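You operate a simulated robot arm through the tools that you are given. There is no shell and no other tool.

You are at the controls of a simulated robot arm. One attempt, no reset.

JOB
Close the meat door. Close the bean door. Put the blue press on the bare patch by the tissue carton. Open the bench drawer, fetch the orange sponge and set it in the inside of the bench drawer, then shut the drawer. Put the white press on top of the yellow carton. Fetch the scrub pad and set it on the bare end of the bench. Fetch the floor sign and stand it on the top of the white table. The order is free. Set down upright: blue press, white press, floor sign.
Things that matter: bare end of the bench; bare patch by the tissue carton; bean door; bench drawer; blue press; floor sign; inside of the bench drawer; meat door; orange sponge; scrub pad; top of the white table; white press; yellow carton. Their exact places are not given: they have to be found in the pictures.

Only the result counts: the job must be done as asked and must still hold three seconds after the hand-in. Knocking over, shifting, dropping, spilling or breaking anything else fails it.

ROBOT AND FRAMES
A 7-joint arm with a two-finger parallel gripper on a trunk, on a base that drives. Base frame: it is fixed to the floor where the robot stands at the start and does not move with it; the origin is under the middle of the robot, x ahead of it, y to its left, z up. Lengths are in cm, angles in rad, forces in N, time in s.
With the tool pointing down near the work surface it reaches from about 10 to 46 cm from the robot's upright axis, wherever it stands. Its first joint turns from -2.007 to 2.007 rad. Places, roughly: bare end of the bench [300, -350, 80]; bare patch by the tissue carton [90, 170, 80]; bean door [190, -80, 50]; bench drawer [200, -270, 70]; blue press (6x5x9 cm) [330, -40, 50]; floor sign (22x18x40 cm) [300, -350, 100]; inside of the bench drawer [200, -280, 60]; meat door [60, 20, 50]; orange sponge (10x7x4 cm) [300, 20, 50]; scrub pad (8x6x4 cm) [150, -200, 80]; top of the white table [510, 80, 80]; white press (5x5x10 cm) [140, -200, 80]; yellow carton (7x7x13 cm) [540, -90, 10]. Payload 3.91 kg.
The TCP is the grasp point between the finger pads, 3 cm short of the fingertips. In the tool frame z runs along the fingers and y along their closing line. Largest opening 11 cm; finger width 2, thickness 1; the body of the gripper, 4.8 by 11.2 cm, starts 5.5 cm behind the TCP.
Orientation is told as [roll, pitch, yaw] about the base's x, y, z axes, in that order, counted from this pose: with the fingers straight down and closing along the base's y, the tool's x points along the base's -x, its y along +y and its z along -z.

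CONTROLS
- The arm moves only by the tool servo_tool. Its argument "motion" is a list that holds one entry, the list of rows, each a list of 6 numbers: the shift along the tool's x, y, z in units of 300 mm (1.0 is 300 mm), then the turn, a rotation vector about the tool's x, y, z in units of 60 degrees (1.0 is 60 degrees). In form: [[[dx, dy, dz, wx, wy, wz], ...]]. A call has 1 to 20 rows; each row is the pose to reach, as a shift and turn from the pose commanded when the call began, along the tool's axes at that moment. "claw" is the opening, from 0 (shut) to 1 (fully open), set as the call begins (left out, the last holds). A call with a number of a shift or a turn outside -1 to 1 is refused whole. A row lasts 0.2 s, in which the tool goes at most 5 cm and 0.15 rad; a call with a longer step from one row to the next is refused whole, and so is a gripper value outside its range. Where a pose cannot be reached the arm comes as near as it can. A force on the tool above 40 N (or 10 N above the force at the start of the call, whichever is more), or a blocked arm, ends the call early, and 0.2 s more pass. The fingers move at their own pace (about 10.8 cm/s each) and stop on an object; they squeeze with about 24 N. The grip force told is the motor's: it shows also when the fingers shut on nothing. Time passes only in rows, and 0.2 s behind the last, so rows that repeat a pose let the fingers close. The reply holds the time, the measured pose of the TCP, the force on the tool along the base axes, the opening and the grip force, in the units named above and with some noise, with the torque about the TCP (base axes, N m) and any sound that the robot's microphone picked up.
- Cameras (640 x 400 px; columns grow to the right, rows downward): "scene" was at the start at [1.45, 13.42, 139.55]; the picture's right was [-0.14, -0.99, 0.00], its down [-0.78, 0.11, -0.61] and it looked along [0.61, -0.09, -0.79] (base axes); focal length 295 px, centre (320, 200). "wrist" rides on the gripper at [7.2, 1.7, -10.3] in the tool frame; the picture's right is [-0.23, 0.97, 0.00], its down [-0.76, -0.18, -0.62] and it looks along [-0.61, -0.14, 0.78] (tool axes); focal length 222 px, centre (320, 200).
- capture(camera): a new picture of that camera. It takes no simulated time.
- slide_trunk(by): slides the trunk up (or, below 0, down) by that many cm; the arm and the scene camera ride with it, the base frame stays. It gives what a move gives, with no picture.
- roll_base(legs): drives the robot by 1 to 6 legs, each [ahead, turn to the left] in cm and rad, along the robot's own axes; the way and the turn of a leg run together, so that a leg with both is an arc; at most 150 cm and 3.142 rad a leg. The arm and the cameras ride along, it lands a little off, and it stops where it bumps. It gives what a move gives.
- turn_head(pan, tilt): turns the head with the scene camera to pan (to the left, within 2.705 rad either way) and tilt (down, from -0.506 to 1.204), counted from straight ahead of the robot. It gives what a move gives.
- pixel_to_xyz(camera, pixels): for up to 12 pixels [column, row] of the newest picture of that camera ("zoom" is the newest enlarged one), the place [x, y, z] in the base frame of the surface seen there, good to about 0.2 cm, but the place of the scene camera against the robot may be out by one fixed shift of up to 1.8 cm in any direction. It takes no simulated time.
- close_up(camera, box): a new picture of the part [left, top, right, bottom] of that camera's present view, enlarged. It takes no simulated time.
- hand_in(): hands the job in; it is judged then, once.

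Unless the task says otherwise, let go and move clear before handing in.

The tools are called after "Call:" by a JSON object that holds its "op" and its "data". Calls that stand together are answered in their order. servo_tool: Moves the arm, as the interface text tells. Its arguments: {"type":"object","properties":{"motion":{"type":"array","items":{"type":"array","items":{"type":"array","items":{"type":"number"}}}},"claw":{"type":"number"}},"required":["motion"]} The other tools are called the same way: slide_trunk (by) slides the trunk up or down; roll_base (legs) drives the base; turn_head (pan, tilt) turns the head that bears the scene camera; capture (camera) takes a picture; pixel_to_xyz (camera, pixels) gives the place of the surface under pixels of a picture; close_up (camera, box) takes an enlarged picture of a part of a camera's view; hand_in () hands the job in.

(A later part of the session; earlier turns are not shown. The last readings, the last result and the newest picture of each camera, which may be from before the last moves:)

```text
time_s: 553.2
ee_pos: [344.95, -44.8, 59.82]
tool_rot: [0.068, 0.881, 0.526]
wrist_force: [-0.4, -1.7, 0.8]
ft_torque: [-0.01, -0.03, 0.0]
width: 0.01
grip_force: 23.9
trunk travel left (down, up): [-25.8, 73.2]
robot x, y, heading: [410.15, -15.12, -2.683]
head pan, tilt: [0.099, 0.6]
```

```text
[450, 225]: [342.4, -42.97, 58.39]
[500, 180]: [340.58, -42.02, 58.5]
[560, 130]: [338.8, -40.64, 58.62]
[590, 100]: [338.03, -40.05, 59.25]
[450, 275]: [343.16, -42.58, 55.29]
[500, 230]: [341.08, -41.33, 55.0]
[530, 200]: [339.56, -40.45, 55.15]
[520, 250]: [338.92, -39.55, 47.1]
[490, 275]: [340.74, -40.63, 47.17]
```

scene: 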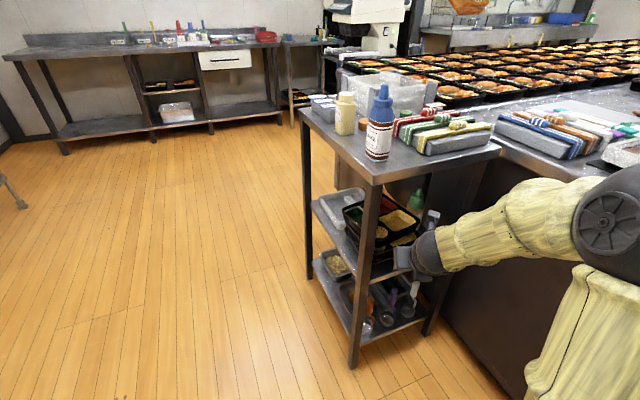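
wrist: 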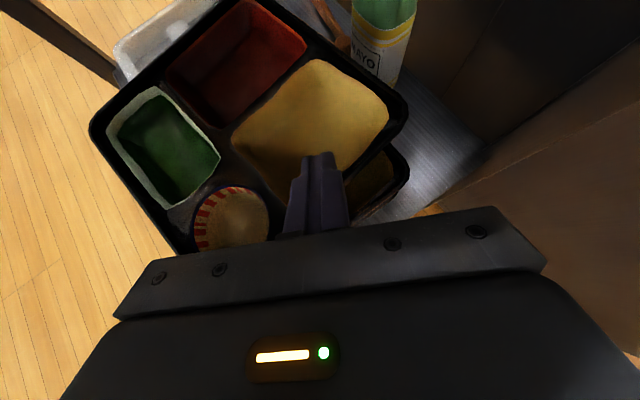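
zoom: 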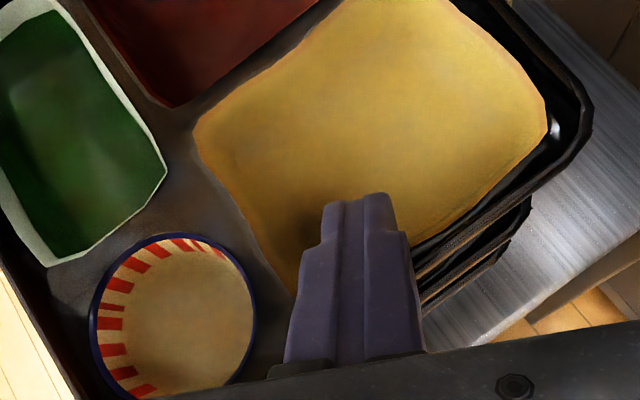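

Call:
{"op": "close_up", "data": {"camera": "wrist", "box": [330, 70, 430, 180]}}

Call:
{"op": "pixel_to_xyz", "data": {"camera": "zoom", "pixels": [[250, 290], [330, 220], [400, 150], [430, 110], [270, 330], [320, 290], [370, 250], [270, 370], [320, 330], [360, 290], [300, 235], [380, 160]]}}

```text
3.64 times, centred on (380, 125) of wrist
```

zoom: 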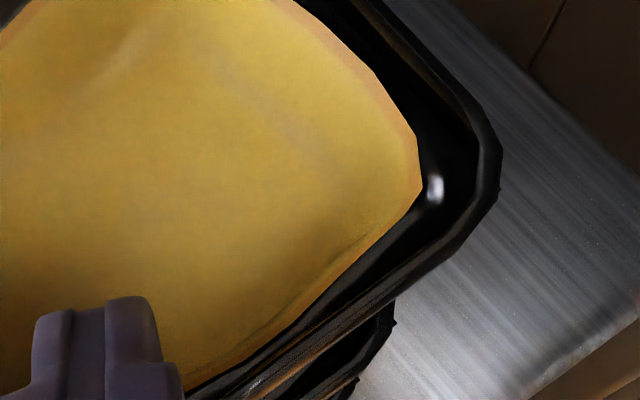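

```text
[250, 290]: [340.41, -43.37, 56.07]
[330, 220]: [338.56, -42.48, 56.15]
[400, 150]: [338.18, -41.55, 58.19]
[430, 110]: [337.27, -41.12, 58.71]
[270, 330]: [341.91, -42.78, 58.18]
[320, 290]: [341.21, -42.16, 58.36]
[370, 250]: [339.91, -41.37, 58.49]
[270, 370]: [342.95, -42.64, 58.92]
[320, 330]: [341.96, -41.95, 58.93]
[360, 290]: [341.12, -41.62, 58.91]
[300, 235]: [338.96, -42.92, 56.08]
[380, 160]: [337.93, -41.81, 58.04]
```

The top rim now lines up with the second box within about 2 mm. Release contact slightly inward, then lift out and retreat.

Call:
{"op": "servo_tool", "data": {"motion": [[[0.0078, -0.006, 0.009, 0, 0, 0], [0.02, -0.006, 0, 0, 0, 0], [0.045, -0.006, -0.02, 0, 0, 0], [0.08, -0.006, -0.05, 0, 0, 0], [0.111, -0.006, -0.076, 0, 0, 0]]]}}

Call:
{"op": "capture", "data": {"camera": "wrist"}}

```text
time_s: 554.4
ee_pos: [344.86, -45.19, 63.75]
tool_rot: [0.071, 0.88, 0.526]
wrist_force: [0.0, 0.1, 0.1]
ft_torque: [-0.02, 0.0, -0.06]
width: 0.0
grip_force: 24.3
trunk travel left (down, up): [-25.8, 73.2]
robot x, y, heading: [409.86, -15.3, -2.683]
head pan, tilt: [0.099, 0.6]
```

```text
taken
```

wrist: 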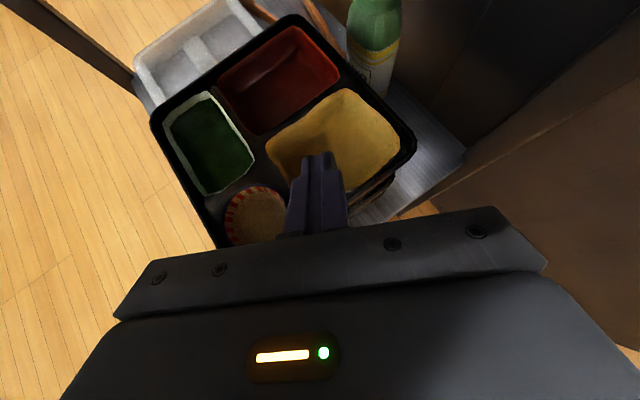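

The stack is aligned again. Reverse out.

Call:
{"op": "roll_base", "data": {"legs": [[-25, 0]]}}

Call:
{"op": "capture", "data": {"camera": "scene"}}

Call:
{"op": "close_up", "data": {"camera": "scene", "box": [320, 150, 440, 270]}}

```text
time_s: 556.5
ee_pos: [367.66, -34.09, 63.78]
tool_rot: [0.067, 0.88, 0.526]
wrist_force: [-0.5, 0.6, -0.1]
ft_torque: [-0.02, -0.02, 0.02]
width: 0.0
grip_force: 23.8
trunk travel left (down, up): [-25.8, 73.2]
robot x, y, heading: [432.45, -3.87, -2.68]
head pan, tilt: [0.099, 0.6]
```

```text
taken
```

scene: 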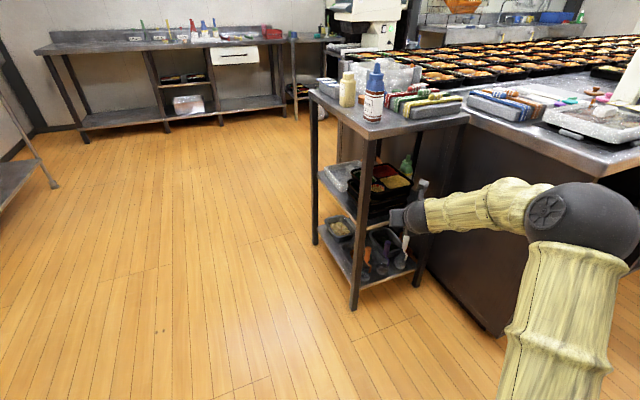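

```text
3.33 times, centred on (380, 210) of scene
```

zoom: 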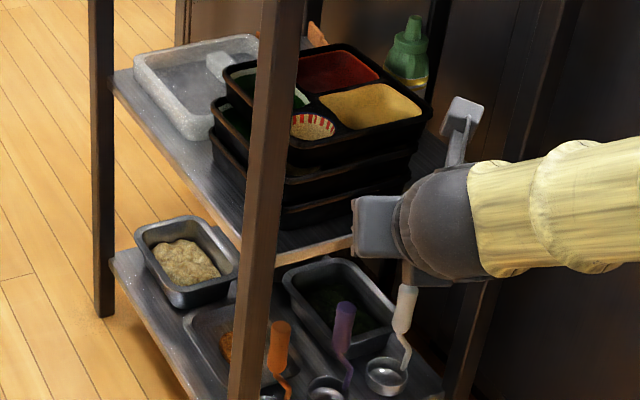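

The stack is neat again. Next the white press and scrub pad: raise the trunk and drive to the table right of the bench.

Call:
{"op": "slide_trunk", "data": {"by": 32}}

Call:
{"op": "roll_base", "data": {"legs": [[0, 0.86], [110, 0], [0, -0.787], [135, 0]]}}

Call:
{"op": "turn_head", "data": {"pan": -0.3, "tilt": 0.45}}

Call:
{"op": "capture", "data": {"camera": "scene"}}

```text
time_s: 559.7
ee_pos: [367.65, -34.09, 95.76]
tool_rot: [0.068, 0.879, 0.525]
wrist_force: [-0.7, -0.2, 0.7]
ft_torque: [0.01, 0.0, -0.02]
width: 0.0
grip_force: 24.0
trunk travel left (down, up): [-57.8, 41.2]
robot x, y, heading: [432.1, -4.13, -2.682]
head pan, tilt: [0.099, 0.6]
```

```text
time_s: 579.9
ee_pos: [225.12, -212.55, 95.79]
tool_rot: [0.069, 0.88, 0.591]
wrist_force: [-0.7, -0.2, 0.1]
ft_torque: [0.01, -0.02, 0.02]
width: 0.0
grip_force: 24.0
trunk travel left (down, up): [-57.8, 41.2]
robot x, y, heading: [288.32, -178.46, -2.616]
head pan, tilt: [0.099, 0.6]
```

```text
time_s: 580.8
ee_pos: [224.93, -212.4, 95.91]
tool_rot: [0.069, 0.88, 0.591]
wrist_force: [-0.2, -0.8, 0.1]
ft_torque: [-0.03, 0.02, 0.01]
width: 0.02
grip_force: 24.7
trunk travel left (down, up): [-57.8, 41.2]
robot x, y, heading: [287.87, -178.28, -2.621]
head pan, tilt: [-0.3, 0.45]
```

```text
taken
```

scene: 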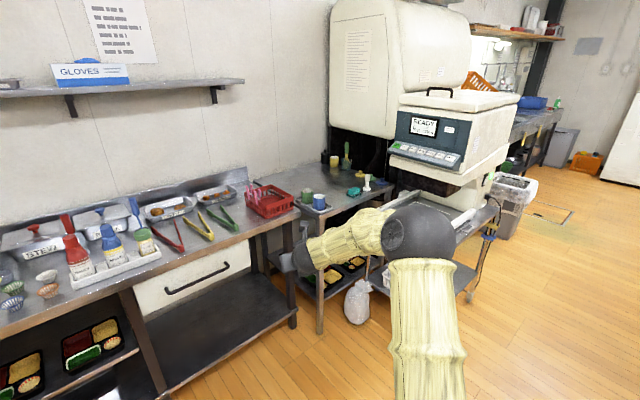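

Call:
{"op": "close_up", "data": {"camera": "scene", "box": [280, 140, 420, 230]}}

Call:
{"op": "pixel_to_xyz", "data": {"camera": "zoom", "pixels": [[335, 235], [345, 225], [395, 165], [400, 215], [395, 190], [180, 260], [110, 260], [300, 290], [250, 320], [420, 270], [450, 200], [250, 110]]}}

```text
4.44 times, centred on (350, 185) of scene
```

zoom: 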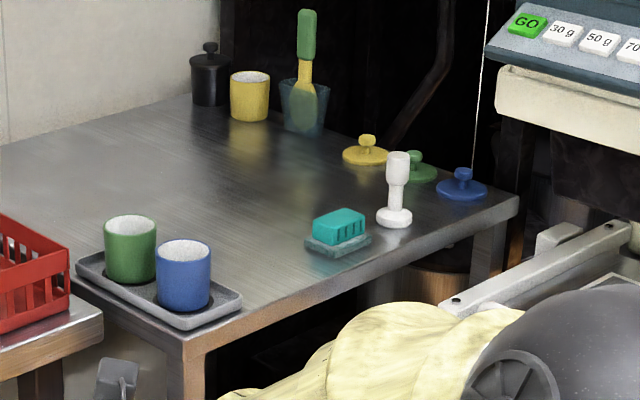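

```text
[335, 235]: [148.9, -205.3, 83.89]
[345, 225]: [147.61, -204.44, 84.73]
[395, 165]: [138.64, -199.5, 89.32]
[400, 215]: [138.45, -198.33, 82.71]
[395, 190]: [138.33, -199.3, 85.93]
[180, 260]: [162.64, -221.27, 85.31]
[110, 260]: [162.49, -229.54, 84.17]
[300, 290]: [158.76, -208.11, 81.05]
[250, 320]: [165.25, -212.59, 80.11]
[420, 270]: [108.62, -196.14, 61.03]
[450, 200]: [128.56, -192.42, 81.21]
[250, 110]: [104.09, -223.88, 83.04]
```

Call:
{"op": "pixel_to_xyz", "data": {"camera": "zoom", "pixels": [[455, 302], [500, 285], [560, 260], [620, 235], [555, 235], [490, 225], [515, 210], [475, 260], [380, 180], [340, 245], [360, 245], [310, 245]]}}

Call:
{"op": "turn_head", "data": {"pan": -0.5, "tilt": 0.6}}

Call:
{"op": "capture", "data": {"camera": "scene"}}

```text
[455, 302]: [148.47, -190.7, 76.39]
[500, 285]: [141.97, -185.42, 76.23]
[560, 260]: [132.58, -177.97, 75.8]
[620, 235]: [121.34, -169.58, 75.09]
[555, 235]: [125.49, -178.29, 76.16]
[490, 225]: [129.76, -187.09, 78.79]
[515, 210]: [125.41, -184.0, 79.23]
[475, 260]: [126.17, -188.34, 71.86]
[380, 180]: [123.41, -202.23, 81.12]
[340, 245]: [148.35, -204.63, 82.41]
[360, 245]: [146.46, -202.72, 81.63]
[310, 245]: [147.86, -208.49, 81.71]
```

```text
time_s: 581.5
ee_pos: [225.09, -212.39, 95.8]
tool_rot: [0.067, 0.879, 0.589]
wrist_force: [0.5, -0.4, 0.1]
ft_torque: [-0.01, -0.01, -0.03]
width: 0.0
grip_force: 24.5
trunk travel left (down, up): [-57.8, 41.2]
robot x, y, heading: [288.11, -178.58, -2.622]
head pan, tilt: [-0.499, 0.6]
```

```text
taken
```

scene: 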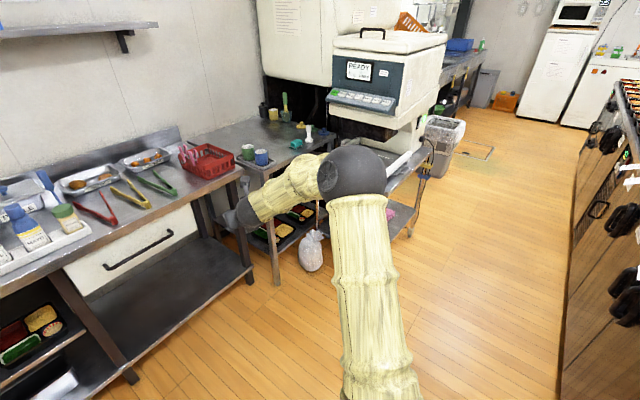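

Call:
{"op": "pixel_to_xyz", "data": {"camera": "scene", "pixels": [[312, 255], [300, 245], [322, 265], [312, 232], [410, 215], [390, 165], [345, 175], [275, 280], [248, 280], [330, 220], [420, 170], [300, 150]]}}

Call:
{"op": "close_up", "data": {"camera": "scene", "box": [220, 80, 440, 280]}}

```text
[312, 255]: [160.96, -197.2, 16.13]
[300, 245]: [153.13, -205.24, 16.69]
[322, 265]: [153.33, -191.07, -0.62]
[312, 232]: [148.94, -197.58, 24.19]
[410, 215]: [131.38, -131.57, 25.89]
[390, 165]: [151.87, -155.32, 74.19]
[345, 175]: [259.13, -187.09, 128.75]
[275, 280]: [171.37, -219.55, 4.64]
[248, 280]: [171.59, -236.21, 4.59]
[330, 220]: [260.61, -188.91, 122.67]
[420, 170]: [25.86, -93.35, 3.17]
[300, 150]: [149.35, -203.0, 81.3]
```

```text
2.00 times, centred on (330, 180) of scene
```

zoom: 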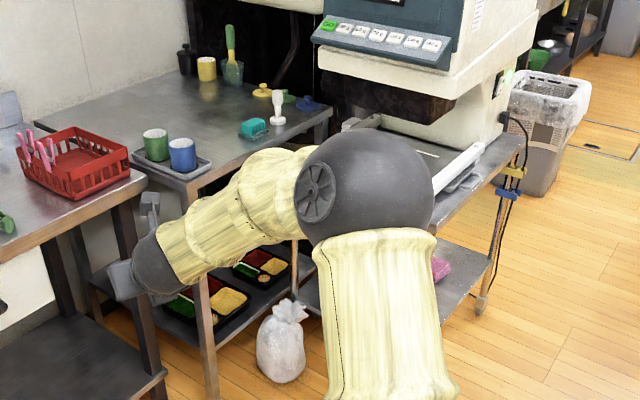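

A trash bag sits at (160,-197) on the floor, so I'll approach the press from (207,-176) along heading -2.81. First reposition onto that line from farther out.

Call:
{"op": "roll_base", "data": {"legs": [[0, 1.23], [-29, 0], [0, -1.425]]}}

Call:
{"op": "servo_tool", "data": {"motion": [[[0, 0, 0, 0, 0.12, 0], [0, 0, 0, 0, 0.24, 0]]], "claw": 0.5}}

Call:
{"op": "capture", "data": {"camera": "wrist"}}

```text
time_s: 588.3
ee_pos: [294.21, -221.37, 95.98]
tool_rot: [0.069, 0.88, 1.823]
wrist_force: [-0.1, 0.3, 0.0]
ft_torque: [0.0, -0.03, 0.01]
width: 0.01
grip_force: 24.2
trunk travel left (down, up): [-57.8, 41.2]
robot x, y, heading: [282.76, -150.65, -1.379]
head pan, tilt: [-0.499, 0.6]
stopped in leg 2: the robot was blocked; the commanded pose is now the measured one
```

```text
time_s: 588.9
ee_pos: [294.34, -221.4, 95.83]
tool_rot: [0.1, 1.133, 1.862]
wrist_force: [-0.2, -0.4, 0.2]
ft_torque: [0.0, 0.0, -0.01]
width: 5.49
grip_force: 0.1
trunk travel left (down, up): [-57.8, 41.2]
robot x, y, heading: [282.72, -150.76, -1.383]
head pan, tilt: [-0.499, 0.6]
```

```text
taken
```

wrist: 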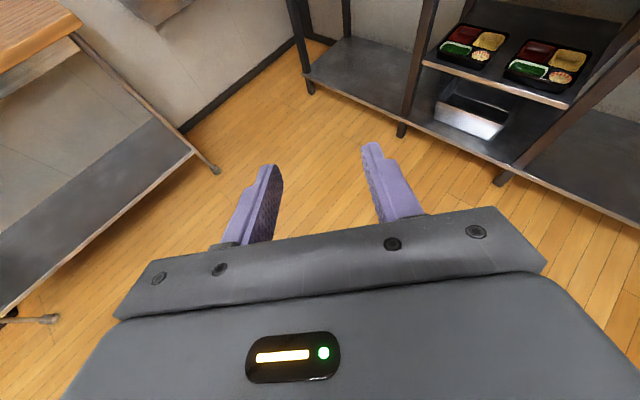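

I was blocked right at the intended spot by something behind (counter corner). Check behind.

Call:
{"op": "turn_head", "data": {"pan": 2.7, "tilt": 0.9}}

Call:
{"op": "capture", "data": {"camera": "scene"}}

Call:
{"op": "turn_head", "data": {"pan": -2.7, "tilt": 0.9}}

Call:
{"op": "capture", "data": {"camera": "scene"}}

```text
time_s: 591.6
ee_pos: [294.3, -221.27, 95.91]
tool_rot: [0.103, 1.128, 1.866]
wrist_force: [0.2, 0.6, 0.4]
ft_torque: [0.0, -0.02, 0.01]
width: 5.51
grip_force: 0.1
trunk travel left (down, up): [-57.8, 41.2]
robot x, y, heading: [282.98, -150.85, -1.383]
head pan, tilt: [2.7, 0.901]
```

```text
taken
```

scene: 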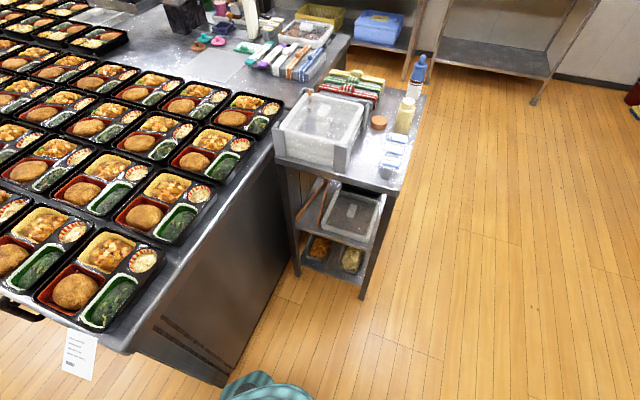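

```text
time_s: 595.8
ee_pos: [294.33, -221.36, 95.86]
tool_rot: [0.104, 1.13, 1.866]
wrist_force: [-0.7, -0.3, -0.7]
ft_torque: [0.01, 0.02, -0.03]
width: 5.5
grip_force: 0.0
trunk travel left (down, up): [-57.8, 41.2]
robot x, y, heading: [282.82, -150.98, -1.38]
head pan, tilt: [-2.7, 0.901]
```

```text
taken
```

scene: 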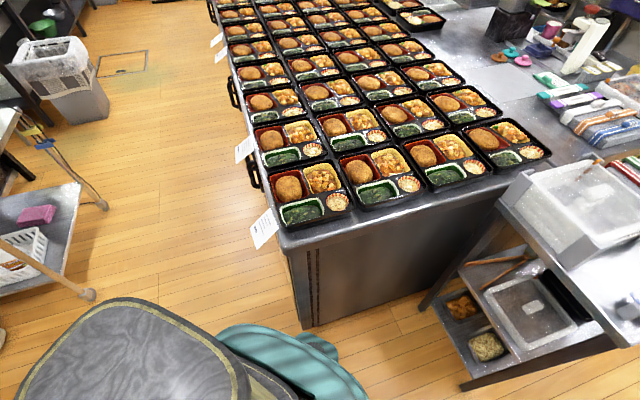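

The rear foot just touched the counter's corner; nothing moved. Ease forward and turn right to heading -2.81.

Call:
{"op": "roll_base", "data": {"legs": [[4, 0], [0, -1.434]]}}

Call:
{"op": "turn_head", "data": {"pan": -0.1, "tilt": 0.5}}

Call:
{"op": "capture", "data": {"camera": "scene"}}

```text
time_s: 599.1
ee_pos: [253.91, -220.94, 95.82]
tool_rot: [0.106, 1.132, 1.285]
wrist_force: [2.0, -0.6, 0.0]
ft_torque: [-0.01, 0.04, -0.12]
width: 5.52
grip_force: 0.0
trunk travel left (down, up): [-57.8, 41.2]
robot x, y, heading: [283.73, -155.68, -1.839]
head pan, tilt: [-2.7, 0.901]
stopped in leg 2: the robot was blocked; the commanded pose is now the measured one
```

```text
time_s: 601.4
ee_pos: [253.68, -220.86, 95.75]
tool_rot: [0.103, 1.131, 1.282]
wrist_force: [0.1, -0.1, 0.3]
ft_torque: [0.02, 0.0, 0.0]
width: 5.52
grip_force: 0.0
trunk travel left (down, up): [-57.8, 41.2]
robot x, y, heading: [283.98, -155.69, -1.84]
head pan, tilt: [-0.099, 0.499]
```

```text
taken
```

scene: 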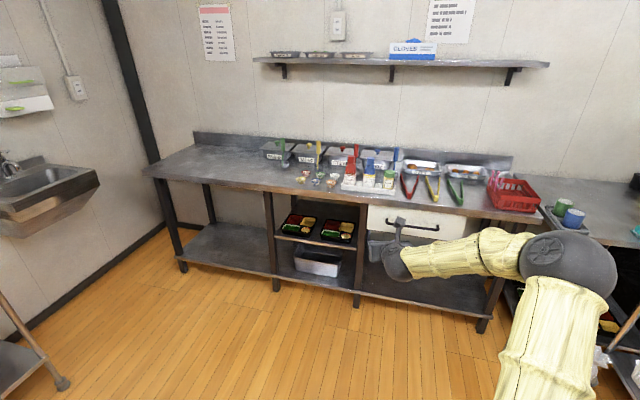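

Blocked in rotation again (base feet near the counter corner). Move forward 15 cm first, then turn.

Call:
{"op": "roll_base", "data": {"legs": [[16, 0]]}}

Call:
{"op": "roll_base", "data": {"legs": [[0, -0.97]]}}

```text
time_s: 603.0
ee_pos: [249.49, -236.69, 95.86]
tool_rot: [0.103, 1.13, 1.284]
wrist_force: [-0.1, 0.1, 0.2]
ft_torque: [0.02, 0.03, 0.0]
width: 5.52
grip_force: 0.1
trunk travel left (down, up): [-57.8, 41.2]
robot x, y, heading: [279.23, -171.78, -1.841]
head pan, tilt: [-0.099, 0.499]
```

```text
time_s: 606.9
ee_pos: [208.69, -184.11, 95.89]
tool_rot: [0.102, 1.131, 0.317]
wrist_force: [0.0, -0.1, 0.0]
ft_torque: [-0.03, 0.02, -0.03]
width: 5.48
grip_force: 0.1
trunk travel left (down, up): [-57.8, 41.2]
robot x, y, heading: [279.37, -171.61, -2.803]
head pan, tilt: [-0.099, 0.499]
```

Before approaching, measure the dispenser's overhanging panel relative to the press.

Call:
{"op": "turn_head", "data": {"pan": -0.1, "tilt": 0.4}}

Call:
{"op": "capture", "data": {"camera": "scene"}}

Call:
{"op": "close_up", "data": {"camera": "scene", "box": [180, 60, 500, 280]}}

```text
time_s: 607.6
ee_pos: [208.71, -184.18, 95.77]
tool_rot: [0.104, 1.13, 0.318]
wrist_force: [0.4, -0.2, -0.9]
ft_torque: [0.02, 0.0, -0.02]
width: 5.49
grip_force: 0.1
trunk travel left (down, up): [-57.8, 41.2]
robot x, y, heading: [279.39, -171.42, -2.806]
head pan, tilt: [-0.099, 0.4]
```

```text
taken
```

scene: 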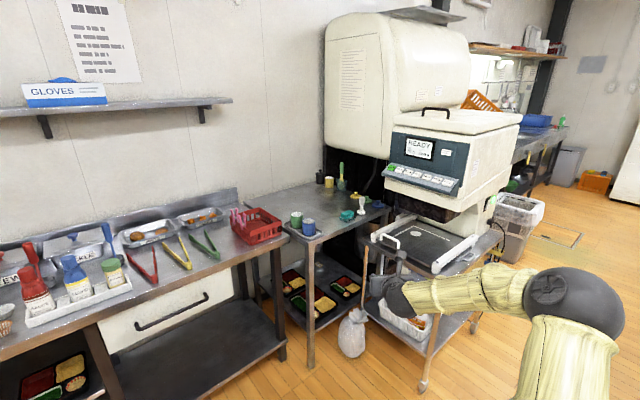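

```text
1.82 times, centred on (340, 170) of scene
```

zoom: 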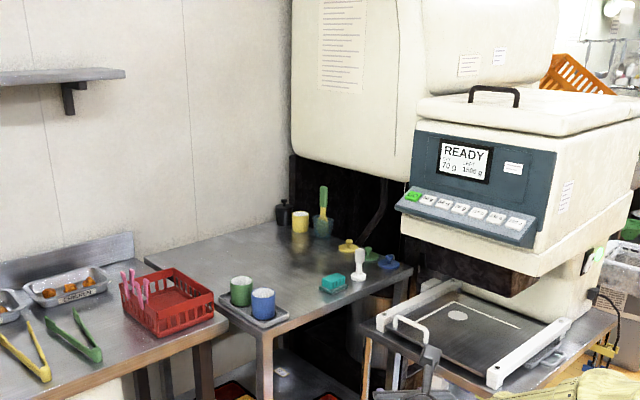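

Call:
{"op": "pixel_to_xyz", "data": {"camera": "zoom", "pixels": [[400, 205], [530, 240], [420, 140], [550, 165], [470, 250], [400, 235], [358, 265], [335, 282], [385, 325], [520, 380], [405, 320], [380, 255]]}}

Call:
{"op": "close_up", "data": {"camera": "scene", "box": [310, 180, 410, 260]}}

```text
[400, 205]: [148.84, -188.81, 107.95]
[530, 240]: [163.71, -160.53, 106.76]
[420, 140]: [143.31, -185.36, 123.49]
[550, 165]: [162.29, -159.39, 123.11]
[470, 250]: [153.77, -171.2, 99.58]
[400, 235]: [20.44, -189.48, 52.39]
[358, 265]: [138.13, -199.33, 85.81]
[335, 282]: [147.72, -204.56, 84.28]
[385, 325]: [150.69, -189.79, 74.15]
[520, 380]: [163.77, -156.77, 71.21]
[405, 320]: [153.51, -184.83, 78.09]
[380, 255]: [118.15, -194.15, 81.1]
```

```text
5.00 times, centred on (360, 220) of scene
```

zoom: 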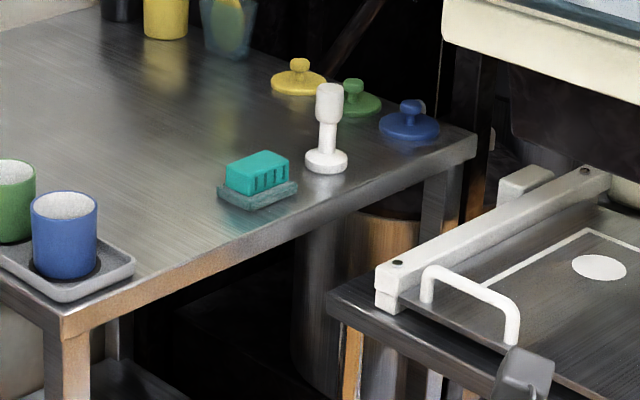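

The panel corner (148.8,-188.8, z≥100) is about 8 cm right of my approach line, which clears the gripper. Lower slightly and drive an S-path to line up.

Call:
{"op": "slide_trunk", "data": {"by": -5.5}}

Call:
{"op": "roll_base", "data": {"legs": [[0, -0.2], [36, 0], [0, 0.19]]}}

Call:
{"op": "capture", "data": {"camera": "wrist"}}

Call:
{"op": "capture", "data": {"camera": "scene"}}

```text
time_s: 608.5
ee_pos: [208.69, -184.13, 90.4]
tool_rot: [0.104, 1.132, 0.317]
wrist_force: [0.3, -0.9, 0.3]
ft_torque: [-0.02, 0.02, 0.03]
width: 5.53
grip_force: 0.0
trunk travel left (down, up): [-52.3, 46.7]
robot x, y, heading: [279.33, -171.41, -2.804]
head pan, tilt: [-0.099, 0.4]
```

```text
time_s: 613.1
ee_pos: [172.78, -188.0, 90.35]
tool_rot: [0.105, 1.131, 0.304]
wrist_force: [-0.5, -0.7, 0.4]
ft_torque: [-0.01, 0.03, 0.0]
width: 5.51
grip_force: 0.0
trunk travel left (down, up): [-52.3, 46.7]
robot x, y, heading: [243.56, -176.27, -2.822]
head pan, tilt: [-0.099, 0.4]
```

```text
taken
```

wrist: 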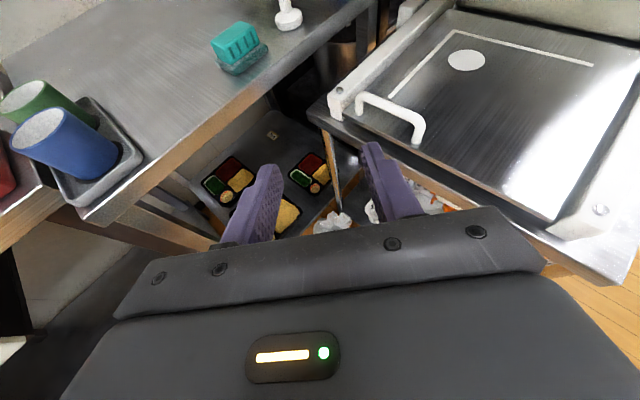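

```text
taken
```

scene: 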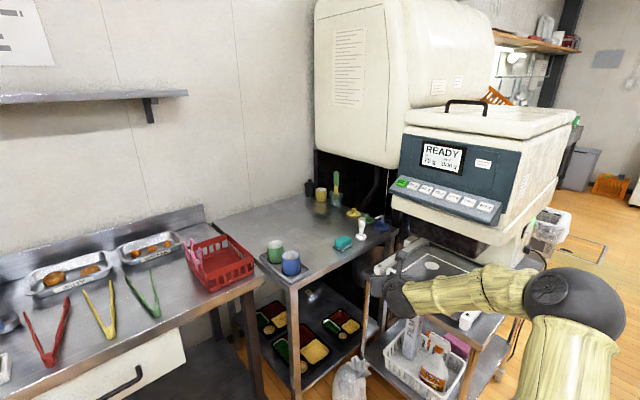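

Call:
{"op": "pixel_to_xyz", "data": {"camera": "wrist", "pixels": [[288, 15], [285, 5], [238, 35], [255, 60], [215, 45], [240, 65], [350, 95], [395, 100], [290, 25]]}}

Call:
{"op": "close_up", "data": {"camera": "wrist", "box": [180, 0, 340, 100]}}

```text
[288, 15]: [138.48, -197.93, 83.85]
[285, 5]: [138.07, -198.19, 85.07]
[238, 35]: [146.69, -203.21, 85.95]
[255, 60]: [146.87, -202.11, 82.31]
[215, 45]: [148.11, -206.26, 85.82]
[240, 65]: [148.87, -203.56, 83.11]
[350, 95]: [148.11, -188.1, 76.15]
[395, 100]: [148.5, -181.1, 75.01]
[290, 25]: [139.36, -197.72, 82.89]
```

```text
4.00 times, centred on (260, 50) of wrist
```

zoom: 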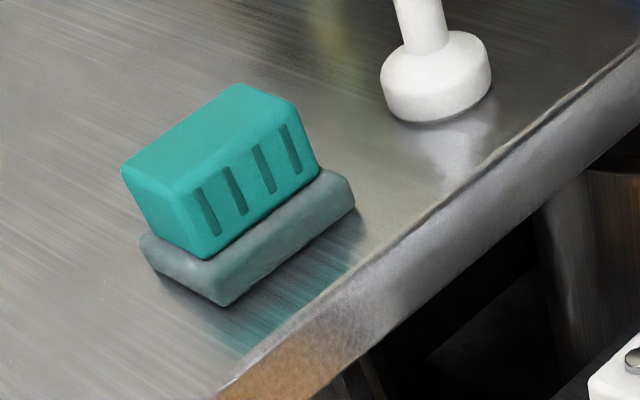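

Press axis is at about (137.15,-198.3) by the wrist camera. Drive 24 cm forward; the remaining offset should be straight ahead.

Call:
{"op": "roll_base", "data": {"legs": [[24, 0]]}}

Call:
{"op": "capture", "data": {"camera": "wrist"}}

Call:
{"op": "capture", "data": {"camera": "scene"}}

```text
time_s: 615.0
ee_pos: [151.03, -195.58, 90.26]
tool_rot: [0.106, 1.131, 0.305]
wrist_force: [0.5, 0.2, 0.7]
ft_torque: [-0.01, -0.03, 0.0]
width: 5.49
grip_force: 0.0
trunk travel left (down, up): [-52.3, 46.7]
robot x, y, heading: [221.39, -183.96, -2.811]
head pan, tilt: [-0.099, 0.4]
```

```text
taken
```

wrist: 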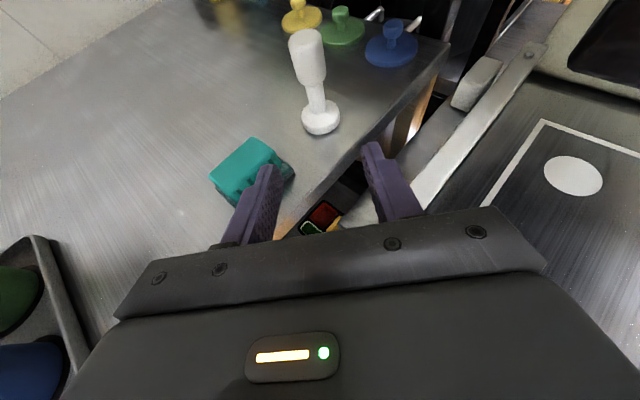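

```text
taken
```

scene: 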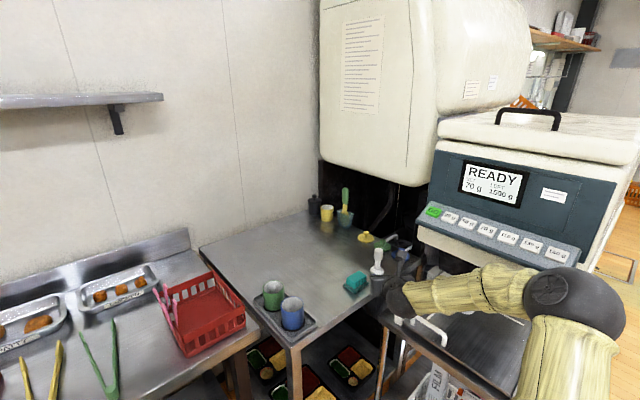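

Call:
{"op": "pixel_to_xyz", "data": {"camera": "wrist", "pixels": [[306, 60], [294, 55], [322, 55], [308, 75], [315, 100], [305, 38], [320, 120], [303, 118], [338, 115], [240, 165], [262, 170]]}}

```text
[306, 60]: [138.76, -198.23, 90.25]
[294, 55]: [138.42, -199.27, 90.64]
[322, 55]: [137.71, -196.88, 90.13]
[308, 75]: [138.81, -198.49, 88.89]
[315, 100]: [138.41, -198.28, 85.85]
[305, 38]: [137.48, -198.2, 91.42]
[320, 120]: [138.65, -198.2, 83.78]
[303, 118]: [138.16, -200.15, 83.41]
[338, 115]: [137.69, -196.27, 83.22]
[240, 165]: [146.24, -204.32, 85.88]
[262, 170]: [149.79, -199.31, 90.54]
```

The press handle (centre ≈(137.6,-198.2), top 91.6) is straight ahead. Advance 12.9 cm with a slight descent and then close.

Call:
{"op": "servo_tool", "data": {"motion": [[[0.027, 0.0014, 0.066, 0, 0, 0], [0.055, 0.0027, 0.132, 0, 0, 0], [0.082, 0.004, 0.198, 0, 0, 0], [0.11, 0.0055, 0.264, 0, 0, 0], [0.137, 0.007, 0.33, 0, 0, 0], [0.1644, 0.0082, 0.3957, 0, 0, 0]]]}}

Call:
{"op": "capture", "data": {"camera": "wrist"}}

```text
time_s: 616.4
ee_pos: [138.2, -198.03, 89.84]
tool_rot: [0.105, 1.132, 0.307]
wrist_force: [-0.6, -0.6, -0.7]
ft_torque: [0.02, 0.02, 0.01]
width: 5.51
grip_force: 0.0
trunk travel left (down, up): [-52.3, 46.7]
robot x, y, heading: [221.66, -183.82, -2.812]
head pan, tilt: [-0.099, 0.4]
```

```text
taken
```

wrist: 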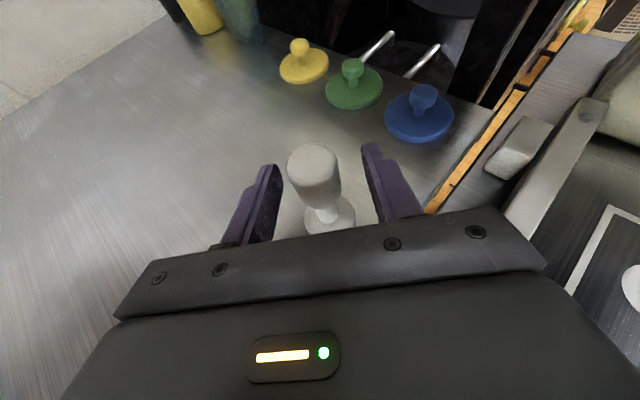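

Call:
{"op": "servo_tool", "data": {"motion": [[[0, 0, 0, 0, 0, 0], [0, 0, 0, 0, 0, 0], [0, 0, 0, 0, 0, 0], [0, 0, 0, 0, 0, 0]]], "claw": 0}}

Call:
{"op": "capture", "data": {"camera": "wrist"}}

```text
time_s: 617.4
ee_pos: [138.38, -198.03, 89.85]
tool_rot: [0.106, 1.132, 0.305]
wrist_force: [1.0, -1.6, 2.4]
ft_torque: [-0.2, 0.06, 0.03]
width: 2.82
grip_force: 23.7
trunk travel left (down, up): [-52.3, 46.7]
robot x, y, heading: [221.43, -183.7, -2.813]
head pan, tilt: [-0.099, 0.4]
```

```text
taken
```

wrist: 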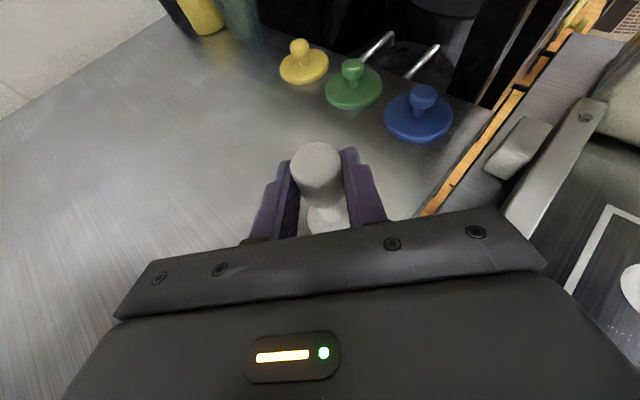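

Gripped (2.82 cm). Lift 6 cm, then reverse straight out.

Call:
{"op": "servo_tool", "data": {"motion": [[[0.03, 0.0015, -0.014, 0, 0, 0], [0.075, 0.004, -0.035, 0, 0, 0], [0.12, 0.006, -0.0565, 0, 0, 0], [0.181, 0.009, -0.085, 0, 0, 0]]]}}

Call:
{"op": "roll_base", "data": {"legs": [[-50, 0]]}}

Call:
{"op": "capture", "data": {"camera": "wrist"}}

Call:
{"op": "capture", "data": {"camera": "scene"}}

```text
time_s: 618.4
ee_pos: [138.37, -198.09, 95.85]
tool_rot: [0.103, 1.132, 0.304]
wrist_force: [0.3, 0.1, -0.9]
ft_torque: [-0.01, 0.01, 0.02]
width: 2.81
grip_force: 23.5
trunk travel left (down, up): [-52.3, 46.7]
robot x, y, heading: [221.74, -184.03, -2.815]
head pan, tilt: [-0.099, 0.4]
```

```text
time_s: 621.8
ee_pos: [186.04, -181.87, 95.72]
tool_rot: [0.104, 1.131, 0.308]
wrist_force: [-0.2, -0.3, -1.4]
ft_torque: [0.02, -0.02, 0.01]
width: 2.82
grip_force: 23.8
trunk travel left (down, up): [-52.3, 46.7]
robot x, y, heading: [269.47, -167.28, -2.81]
head pan, tilt: [-0.099, 0.4]
```

```text
taken
```

wrist: 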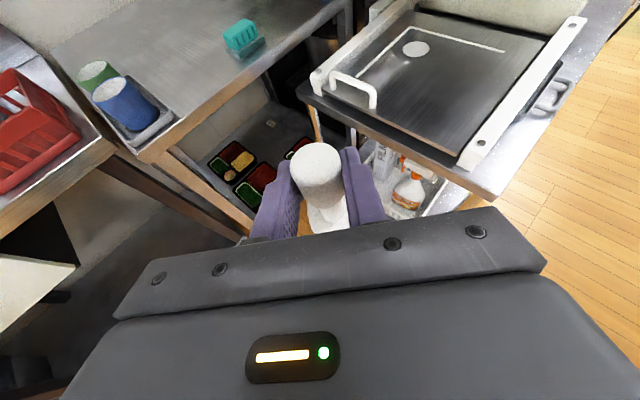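

```text
taken
```

scene: 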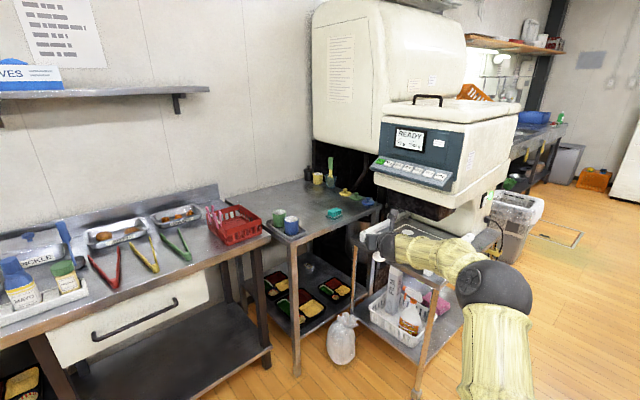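

The press is secured. Retract the arm somewhat, then turn left (away from the counter) and drive toward the rack.

Call:
{"op": "servo_tool", "data": {"motion": [[[-0.0525, -0.0025, -0.113, 0, 0, 0], [-0.105, -0.005, -0.226, 0, 0, 0], [-0.1575, -0.0075, -0.339, 0, 0, 0], [-0.21, -0.01, -0.452, 0, 0, 0]]]}}

Call:
{"op": "roll_base", "data": {"legs": [[0, 1.6], [0, 1.573], [148, 0]]}}

Call:
{"op": "capture", "data": {"camera": "wrist"}}

```text
time_s: 622.8
ee_pos: [200.73, -178.8, 95.81]
tool_rot: [0.104, 1.13, 0.305]
wrist_force: [0.6, 0.4, -1.7]
ft_torque: [-0.01, -0.05, 0.01]
width: 2.78
grip_force: 23.7
trunk travel left (down, up): [-52.3, 46.7]
robot x, y, heading: [269.01, -167.43, -2.811]
head pan, tilt: [-0.099, 0.4]
```

```text
time_s: 642.6
ee_pos: [473.07, -95.38, 95.78]
tool_rot: [0.104, 1.131, -2.768]
wrist_force: [0.9, -1.0, -2.1]
ft_torque: [-0.01, 0.04, 0.0]
width: 2.77
grip_force: 24.0
trunk travel left (down, up): [-52.3, 46.7]
robot x, y, heading: [404.71, -111.04, 0.399]
head pan, tilt: [-0.099, 0.4]
```

```text
taken
```

wrist: 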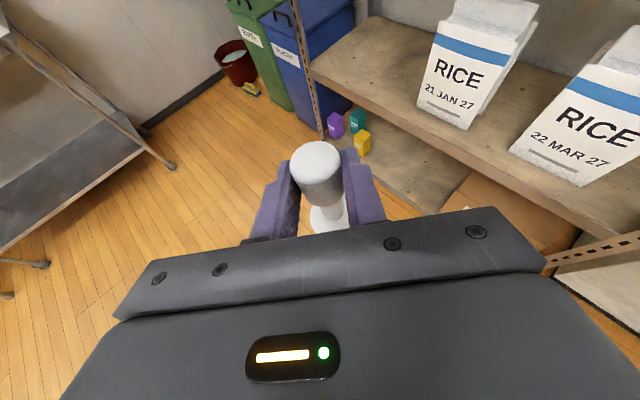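

Good view of the rack. Measure the shelf and carton from here.

Call:
{"op": "pixel_to_xyz", "data": {"camera": "wrist", "pixels": [[362, 137], [364, 150], [335, 118], [358, 115], [350, 80], [330, 85], [450, 150], [560, 225], [310, 95], [372, 170], [395, 190], [620, 190]]}}

Call:
{"op": "close_up", "data": {"camera": "wrist", "box": [290, 60, 450, 200]}}

```text
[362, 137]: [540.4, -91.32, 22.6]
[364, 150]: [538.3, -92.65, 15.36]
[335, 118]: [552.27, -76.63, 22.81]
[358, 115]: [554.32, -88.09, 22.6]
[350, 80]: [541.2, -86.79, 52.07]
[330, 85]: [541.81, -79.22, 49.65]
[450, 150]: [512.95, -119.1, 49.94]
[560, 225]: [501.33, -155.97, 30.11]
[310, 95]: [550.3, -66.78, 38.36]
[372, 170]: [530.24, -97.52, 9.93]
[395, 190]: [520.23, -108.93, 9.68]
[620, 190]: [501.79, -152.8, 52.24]
```

```text
2.86 times, centred on (370, 130) of wrist
```

zoom: 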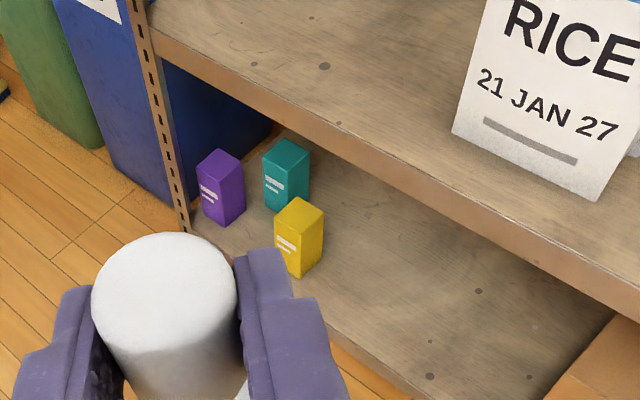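

The carton top is at z=22.6, centre ≈(540.4,-91.3); the shelf above starts at ≈48, so a 65° tilted approach at z≈30 fits. Drive to a standoff facing the rack.

Call:
{"op": "slide_trunk", "data": {"by": 10}}

Call:
{"op": "roll_base", "data": {"legs": [[0, 0.517], [103.4, 0], [0, -1.496]]}}

Call:
{"op": "capture", "data": {"camera": "wrist"}}

Call:
{"op": "turn_head", "data": {"pan": 0, "tilt": 0.6}}

Call:
{"op": "capture", "data": {"camera": "scene"}}

```text
time_s: 644.0
ee_pos: [472.98, -95.36, 105.65]
tool_rot: [0.103, 1.131, -2.768]
wrist_force: [0.1, 0.6, -0.4]
ft_torque: [0.02, 0.04, 0.01]
width: 2.75
grip_force: 24.2
trunk travel left (down, up): [-62.3, 36.7]
robot x, y, heading: [405.39, -111.25, 0.396]
head pan, tilt: [-0.099, 0.4]
```

```text
time_s: 657.6
ee_pos: [522.22, -75.34, 105.65]
tool_rot: [0.102, 1.131, 2.528]
wrist_force: [0.7, -0.4, -2.1]
ft_torque: [-0.01, 0.04, 0.01]
width: 2.76
grip_force: 23.9
trunk travel left (down, up): [-62.3, 36.7]
robot x, y, heading: [471.41, -27.59, -0.589]
head pan, tilt: [-0.099, 0.4]
```

```text
taken
```

wrist: 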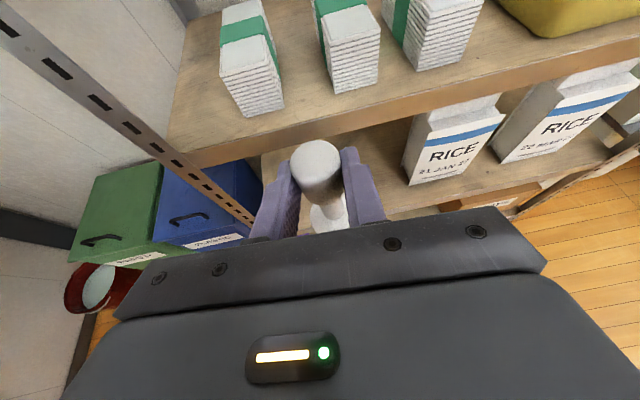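

```text
time_s: 658.4
ee_pos: [522.01, -75.27, 105.74]
tool_rot: [0.103, 1.128, 2.529]
wrist_force: [-0.5, 0.1, -1.3]
ft_torque: [0.04, -0.01, 0.02]
width: 2.78
grip_force: 24.3
trunk travel left (down, up): [-62.3, 36.7]
robot x, y, heading: [471.4, -27.32, -0.589]
head pan, tilt: [0.0, 0.6]
```

```text
taken
```

scene: 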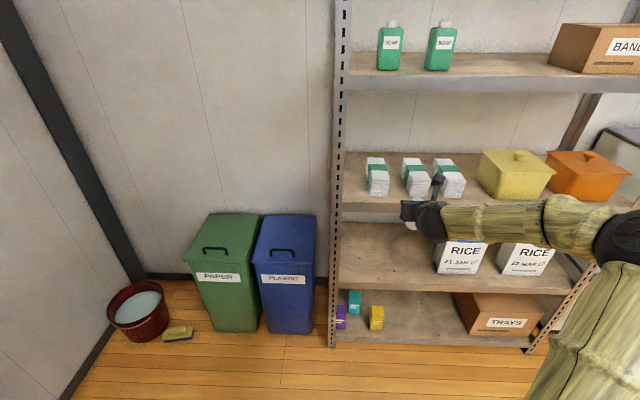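

Lined up: carton is 24.4 cm ahead of the TCP, 0.3 cm to the left. Lower the trunk.

Call:
{"op": "slide_trunk", "data": {"by": -40}}

Call:
{"op": "slide_trunk", "data": {"by": -22}}

Call:
{"op": "capture", "data": {"camera": "wrist"}}

Call:
{"op": "capture", "data": {"camera": "scene"}}

```text
time_s: 662.2
ee_pos: [522.15, -75.34, 65.69]
tool_rot: [0.102, 1.13, 2.528]
wrist_force: [0.1, -0.6, -1.5]
ft_torque: [0.03, 0.0, -0.01]
width: 2.76
grip_force: 24.2
trunk travel left (down, up): [-22.3, 76.7]
robot x, y, heading: [471.39, -27.71, -0.587]
head pan, tilt: [0.0, 0.6]
```

```text
time_s: 664.5
ee_pos: [522.15, -75.31, 43.61]
tool_rot: [0.102, 1.13, 2.53]
wrist_force: [0.2, -0.1, -1.8]
ft_torque: [0.03, 0.0, 0.01]
width: 2.75
grip_force: 24.1
trunk travel left (down, up): [-0.3, 98.7]
robot x, y, heading: [471.54, -27.48, -0.588]
head pan, tilt: [0.0, 0.6]
```

```text
taken
```

wrist: 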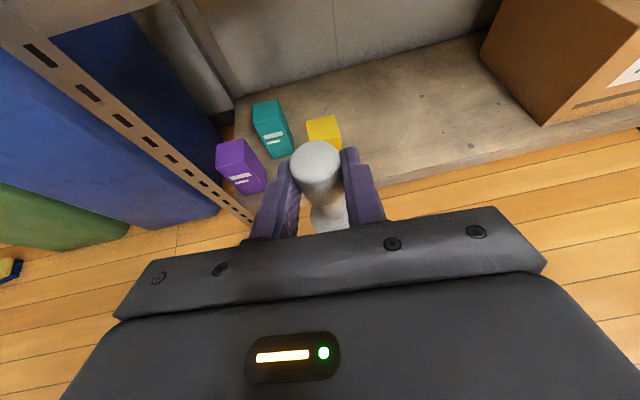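

```text
taken
```

scene: 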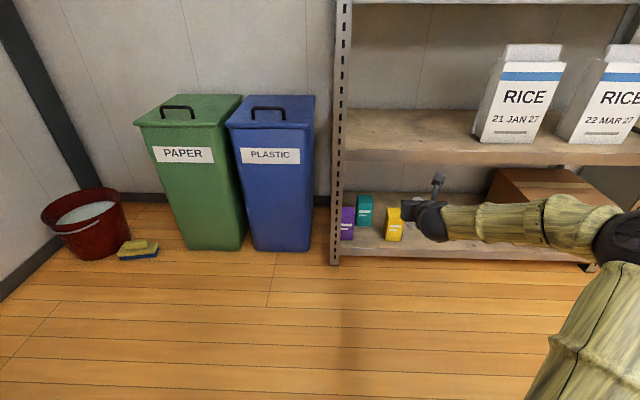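

Call:
{"op": "close_up", "data": {"camera": "wrist", "box": [210, 80, 370, 200]}}

Call:
{"op": "pixel_to_xyz", "data": {"camera": "wrist", "pixels": [[308, 122], [333, 116], [320, 130], [338, 132], [312, 135], [325, 122], [265, 108], [235, 150], [200, 170], [400, 190], [420, 175]]}}

```text
3.33 times, centred on (290, 140) of wrist
```

zoom: 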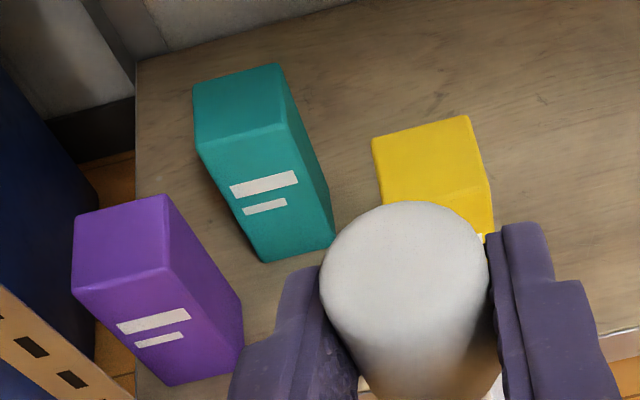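

```text
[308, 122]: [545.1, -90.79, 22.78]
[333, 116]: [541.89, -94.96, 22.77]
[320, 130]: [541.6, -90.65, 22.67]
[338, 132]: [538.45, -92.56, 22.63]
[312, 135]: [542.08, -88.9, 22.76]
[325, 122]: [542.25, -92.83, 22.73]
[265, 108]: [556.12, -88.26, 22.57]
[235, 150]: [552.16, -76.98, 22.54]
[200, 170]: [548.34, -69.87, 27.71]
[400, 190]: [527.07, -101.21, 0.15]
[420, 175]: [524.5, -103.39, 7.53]
```

Carton top centre ≈(541.1,-91.4), z=22.7. Lower the arm 11 cm here in front of the rack first.

Call:
{"op": "servo_tool", "data": {"motion": [[[-0.0563, -0.0027, 0.0264, 0, 0, 0], [-0.1125, -0.0054, 0.0528, 0, 0, 0], [-0.1688, -0.0081, 0.0793, 0, 0, 0], [-0.225, -0.0108, 0.1057, 0, 0, 0], [-0.2813, -0.0135, 0.1321, 0, 0, 0], [-0.3376, -0.0162, 0.1585, 0, 0, 0]]]}}

Call:
{"op": "roll_base", "data": {"legs": [[14, 0]]}}

Call:
{"op": "capture", "data": {"camera": "wrist"}}

Call:
{"op": "capture", "data": {"camera": "scene"}}

```text
time_s: 665.9
ee_pos: [522.06, -75.46, 32.49]
tool_rot: [0.104, 1.131, 2.53]
wrist_force: [0.1, -0.6, -0.9]
ft_torque: [0.03, 0.05, 0.02]
width: 2.77
grip_force: 24.2
trunk travel left (down, up): [-0.3, 98.7]
robot x, y, heading: [471.36, -27.18, -0.586]
head pan, tilt: [0.0, 0.6]
```

```text
time_s: 667.4
ee_pos: [533.68, -83.44, 32.52]
tool_rot: [0.102, 1.13, 2.527]
wrist_force: [0.1, 0.3, -2.0]
ft_torque: [0.01, -0.01, -0.02]
width: 2.78
grip_force: 24.1
trunk travel left (down, up): [-0.3, 98.7]
robot x, y, heading: [483.04, -35.54, -0.588]
head pan, tilt: [0.0, 0.6]
```

```text
taken
```

wrist: 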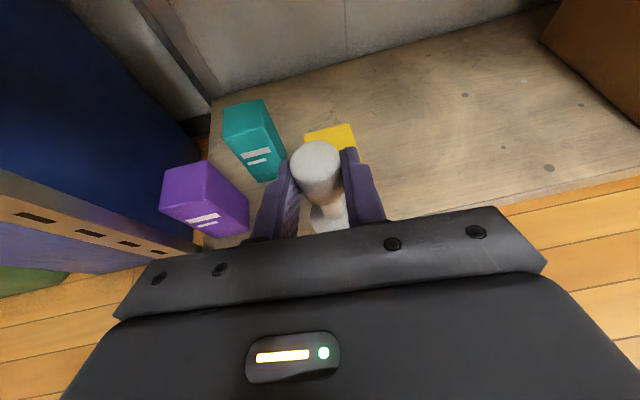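

```text
taken
```

scene: 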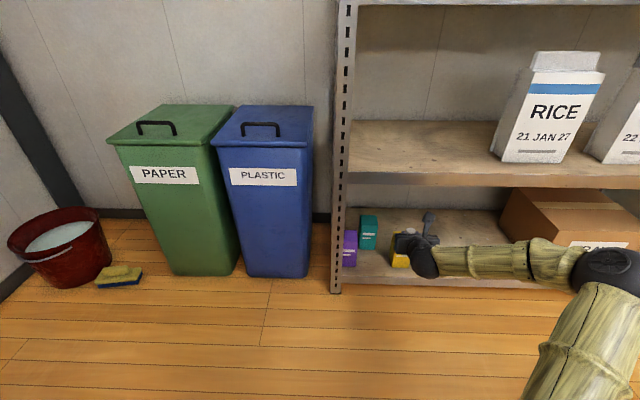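

Call:
{"op": "close_up", "data": {"camera": "wrist", "box": [260, 100, 400, 230]}}

Call:
{"op": "pixel_to_xyz", "data": {"camera": "wrist", "pixels": [[306, 134], [350, 126], [330, 130], [358, 145], [345, 138], [306, 140], [318, 160], [330, 190], [325, 215]]}}

```text
3.08 times, centred on (330, 165) of wrist
```

zoom: 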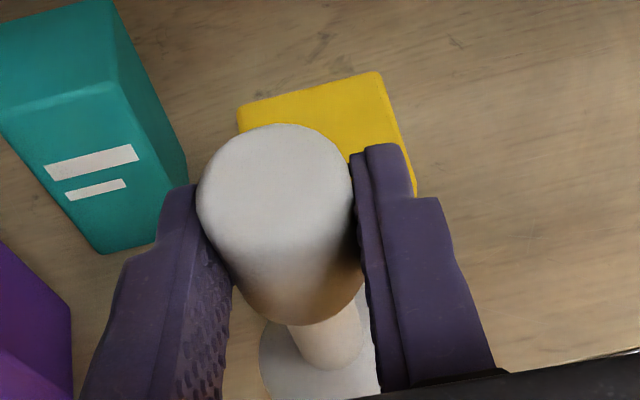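

```text
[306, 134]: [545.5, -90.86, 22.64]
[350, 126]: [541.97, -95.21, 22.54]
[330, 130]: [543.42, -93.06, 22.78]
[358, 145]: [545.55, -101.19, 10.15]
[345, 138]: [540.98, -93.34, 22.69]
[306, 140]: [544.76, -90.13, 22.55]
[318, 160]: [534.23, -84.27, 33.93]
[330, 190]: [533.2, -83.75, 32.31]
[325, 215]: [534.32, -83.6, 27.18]
```

The press axis is at (534.3,-84.0); the carton centre at (541.4,-91.2): 10.1 cm ahead and 0.65 cm right, bottom 2.2 cm above the carton. Advance.

Call:
{"op": "servo_tool", "data": {"motion": [[[0.0236, 0.0049, 0.0508, 0, 0, 0], [0.0472, 0.0097, 0.1016, 0, 0, 0], [0.0708, 0.0146, 0.1523, 0, 0, 0], [0.0945, 0.0195, 0.2031, 0, 0, 0], [0.118, 0.0243, 0.2539, 0, 0, 0], [0.1417, 0.0292, 0.3047, 0, 0, 0]]]}}

Call:
{"op": "capture", "data": {"camera": "wrist"}}

Call:
{"op": "close_up", "data": {"camera": "scene", "box": [330, 190, 510, 300]}}

```text
time_s: 668.8
ee_pos: [540.83, -90.74, 32.65]
tool_rot: [0.104, 1.13, 2.527]
wrist_force: [0.4, 0.5, -1.9]
ft_torque: [-0.01, 0.02, 0.01]
width: 2.76
grip_force: 23.9
trunk travel left (down, up): [-0.3, 98.7]
robot x, y, heading: [483.16, -35.17, -0.591]
head pan, tilt: [0.0, 0.6]
```

```text
taken
```

wrist: 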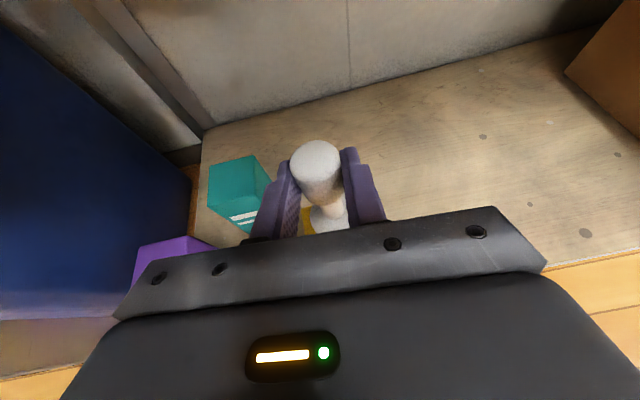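

```text
3.56 times, centred on (420, 245) of scene
```

zoom: 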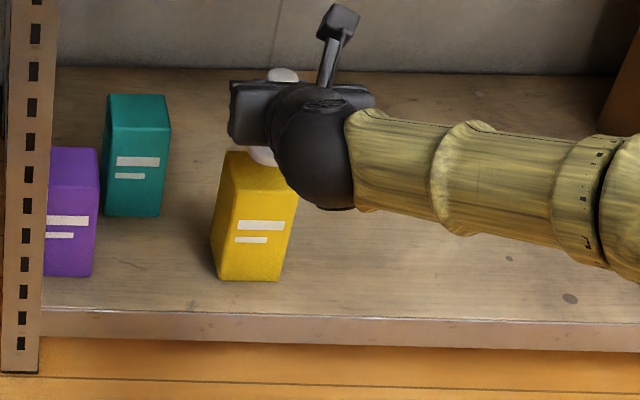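

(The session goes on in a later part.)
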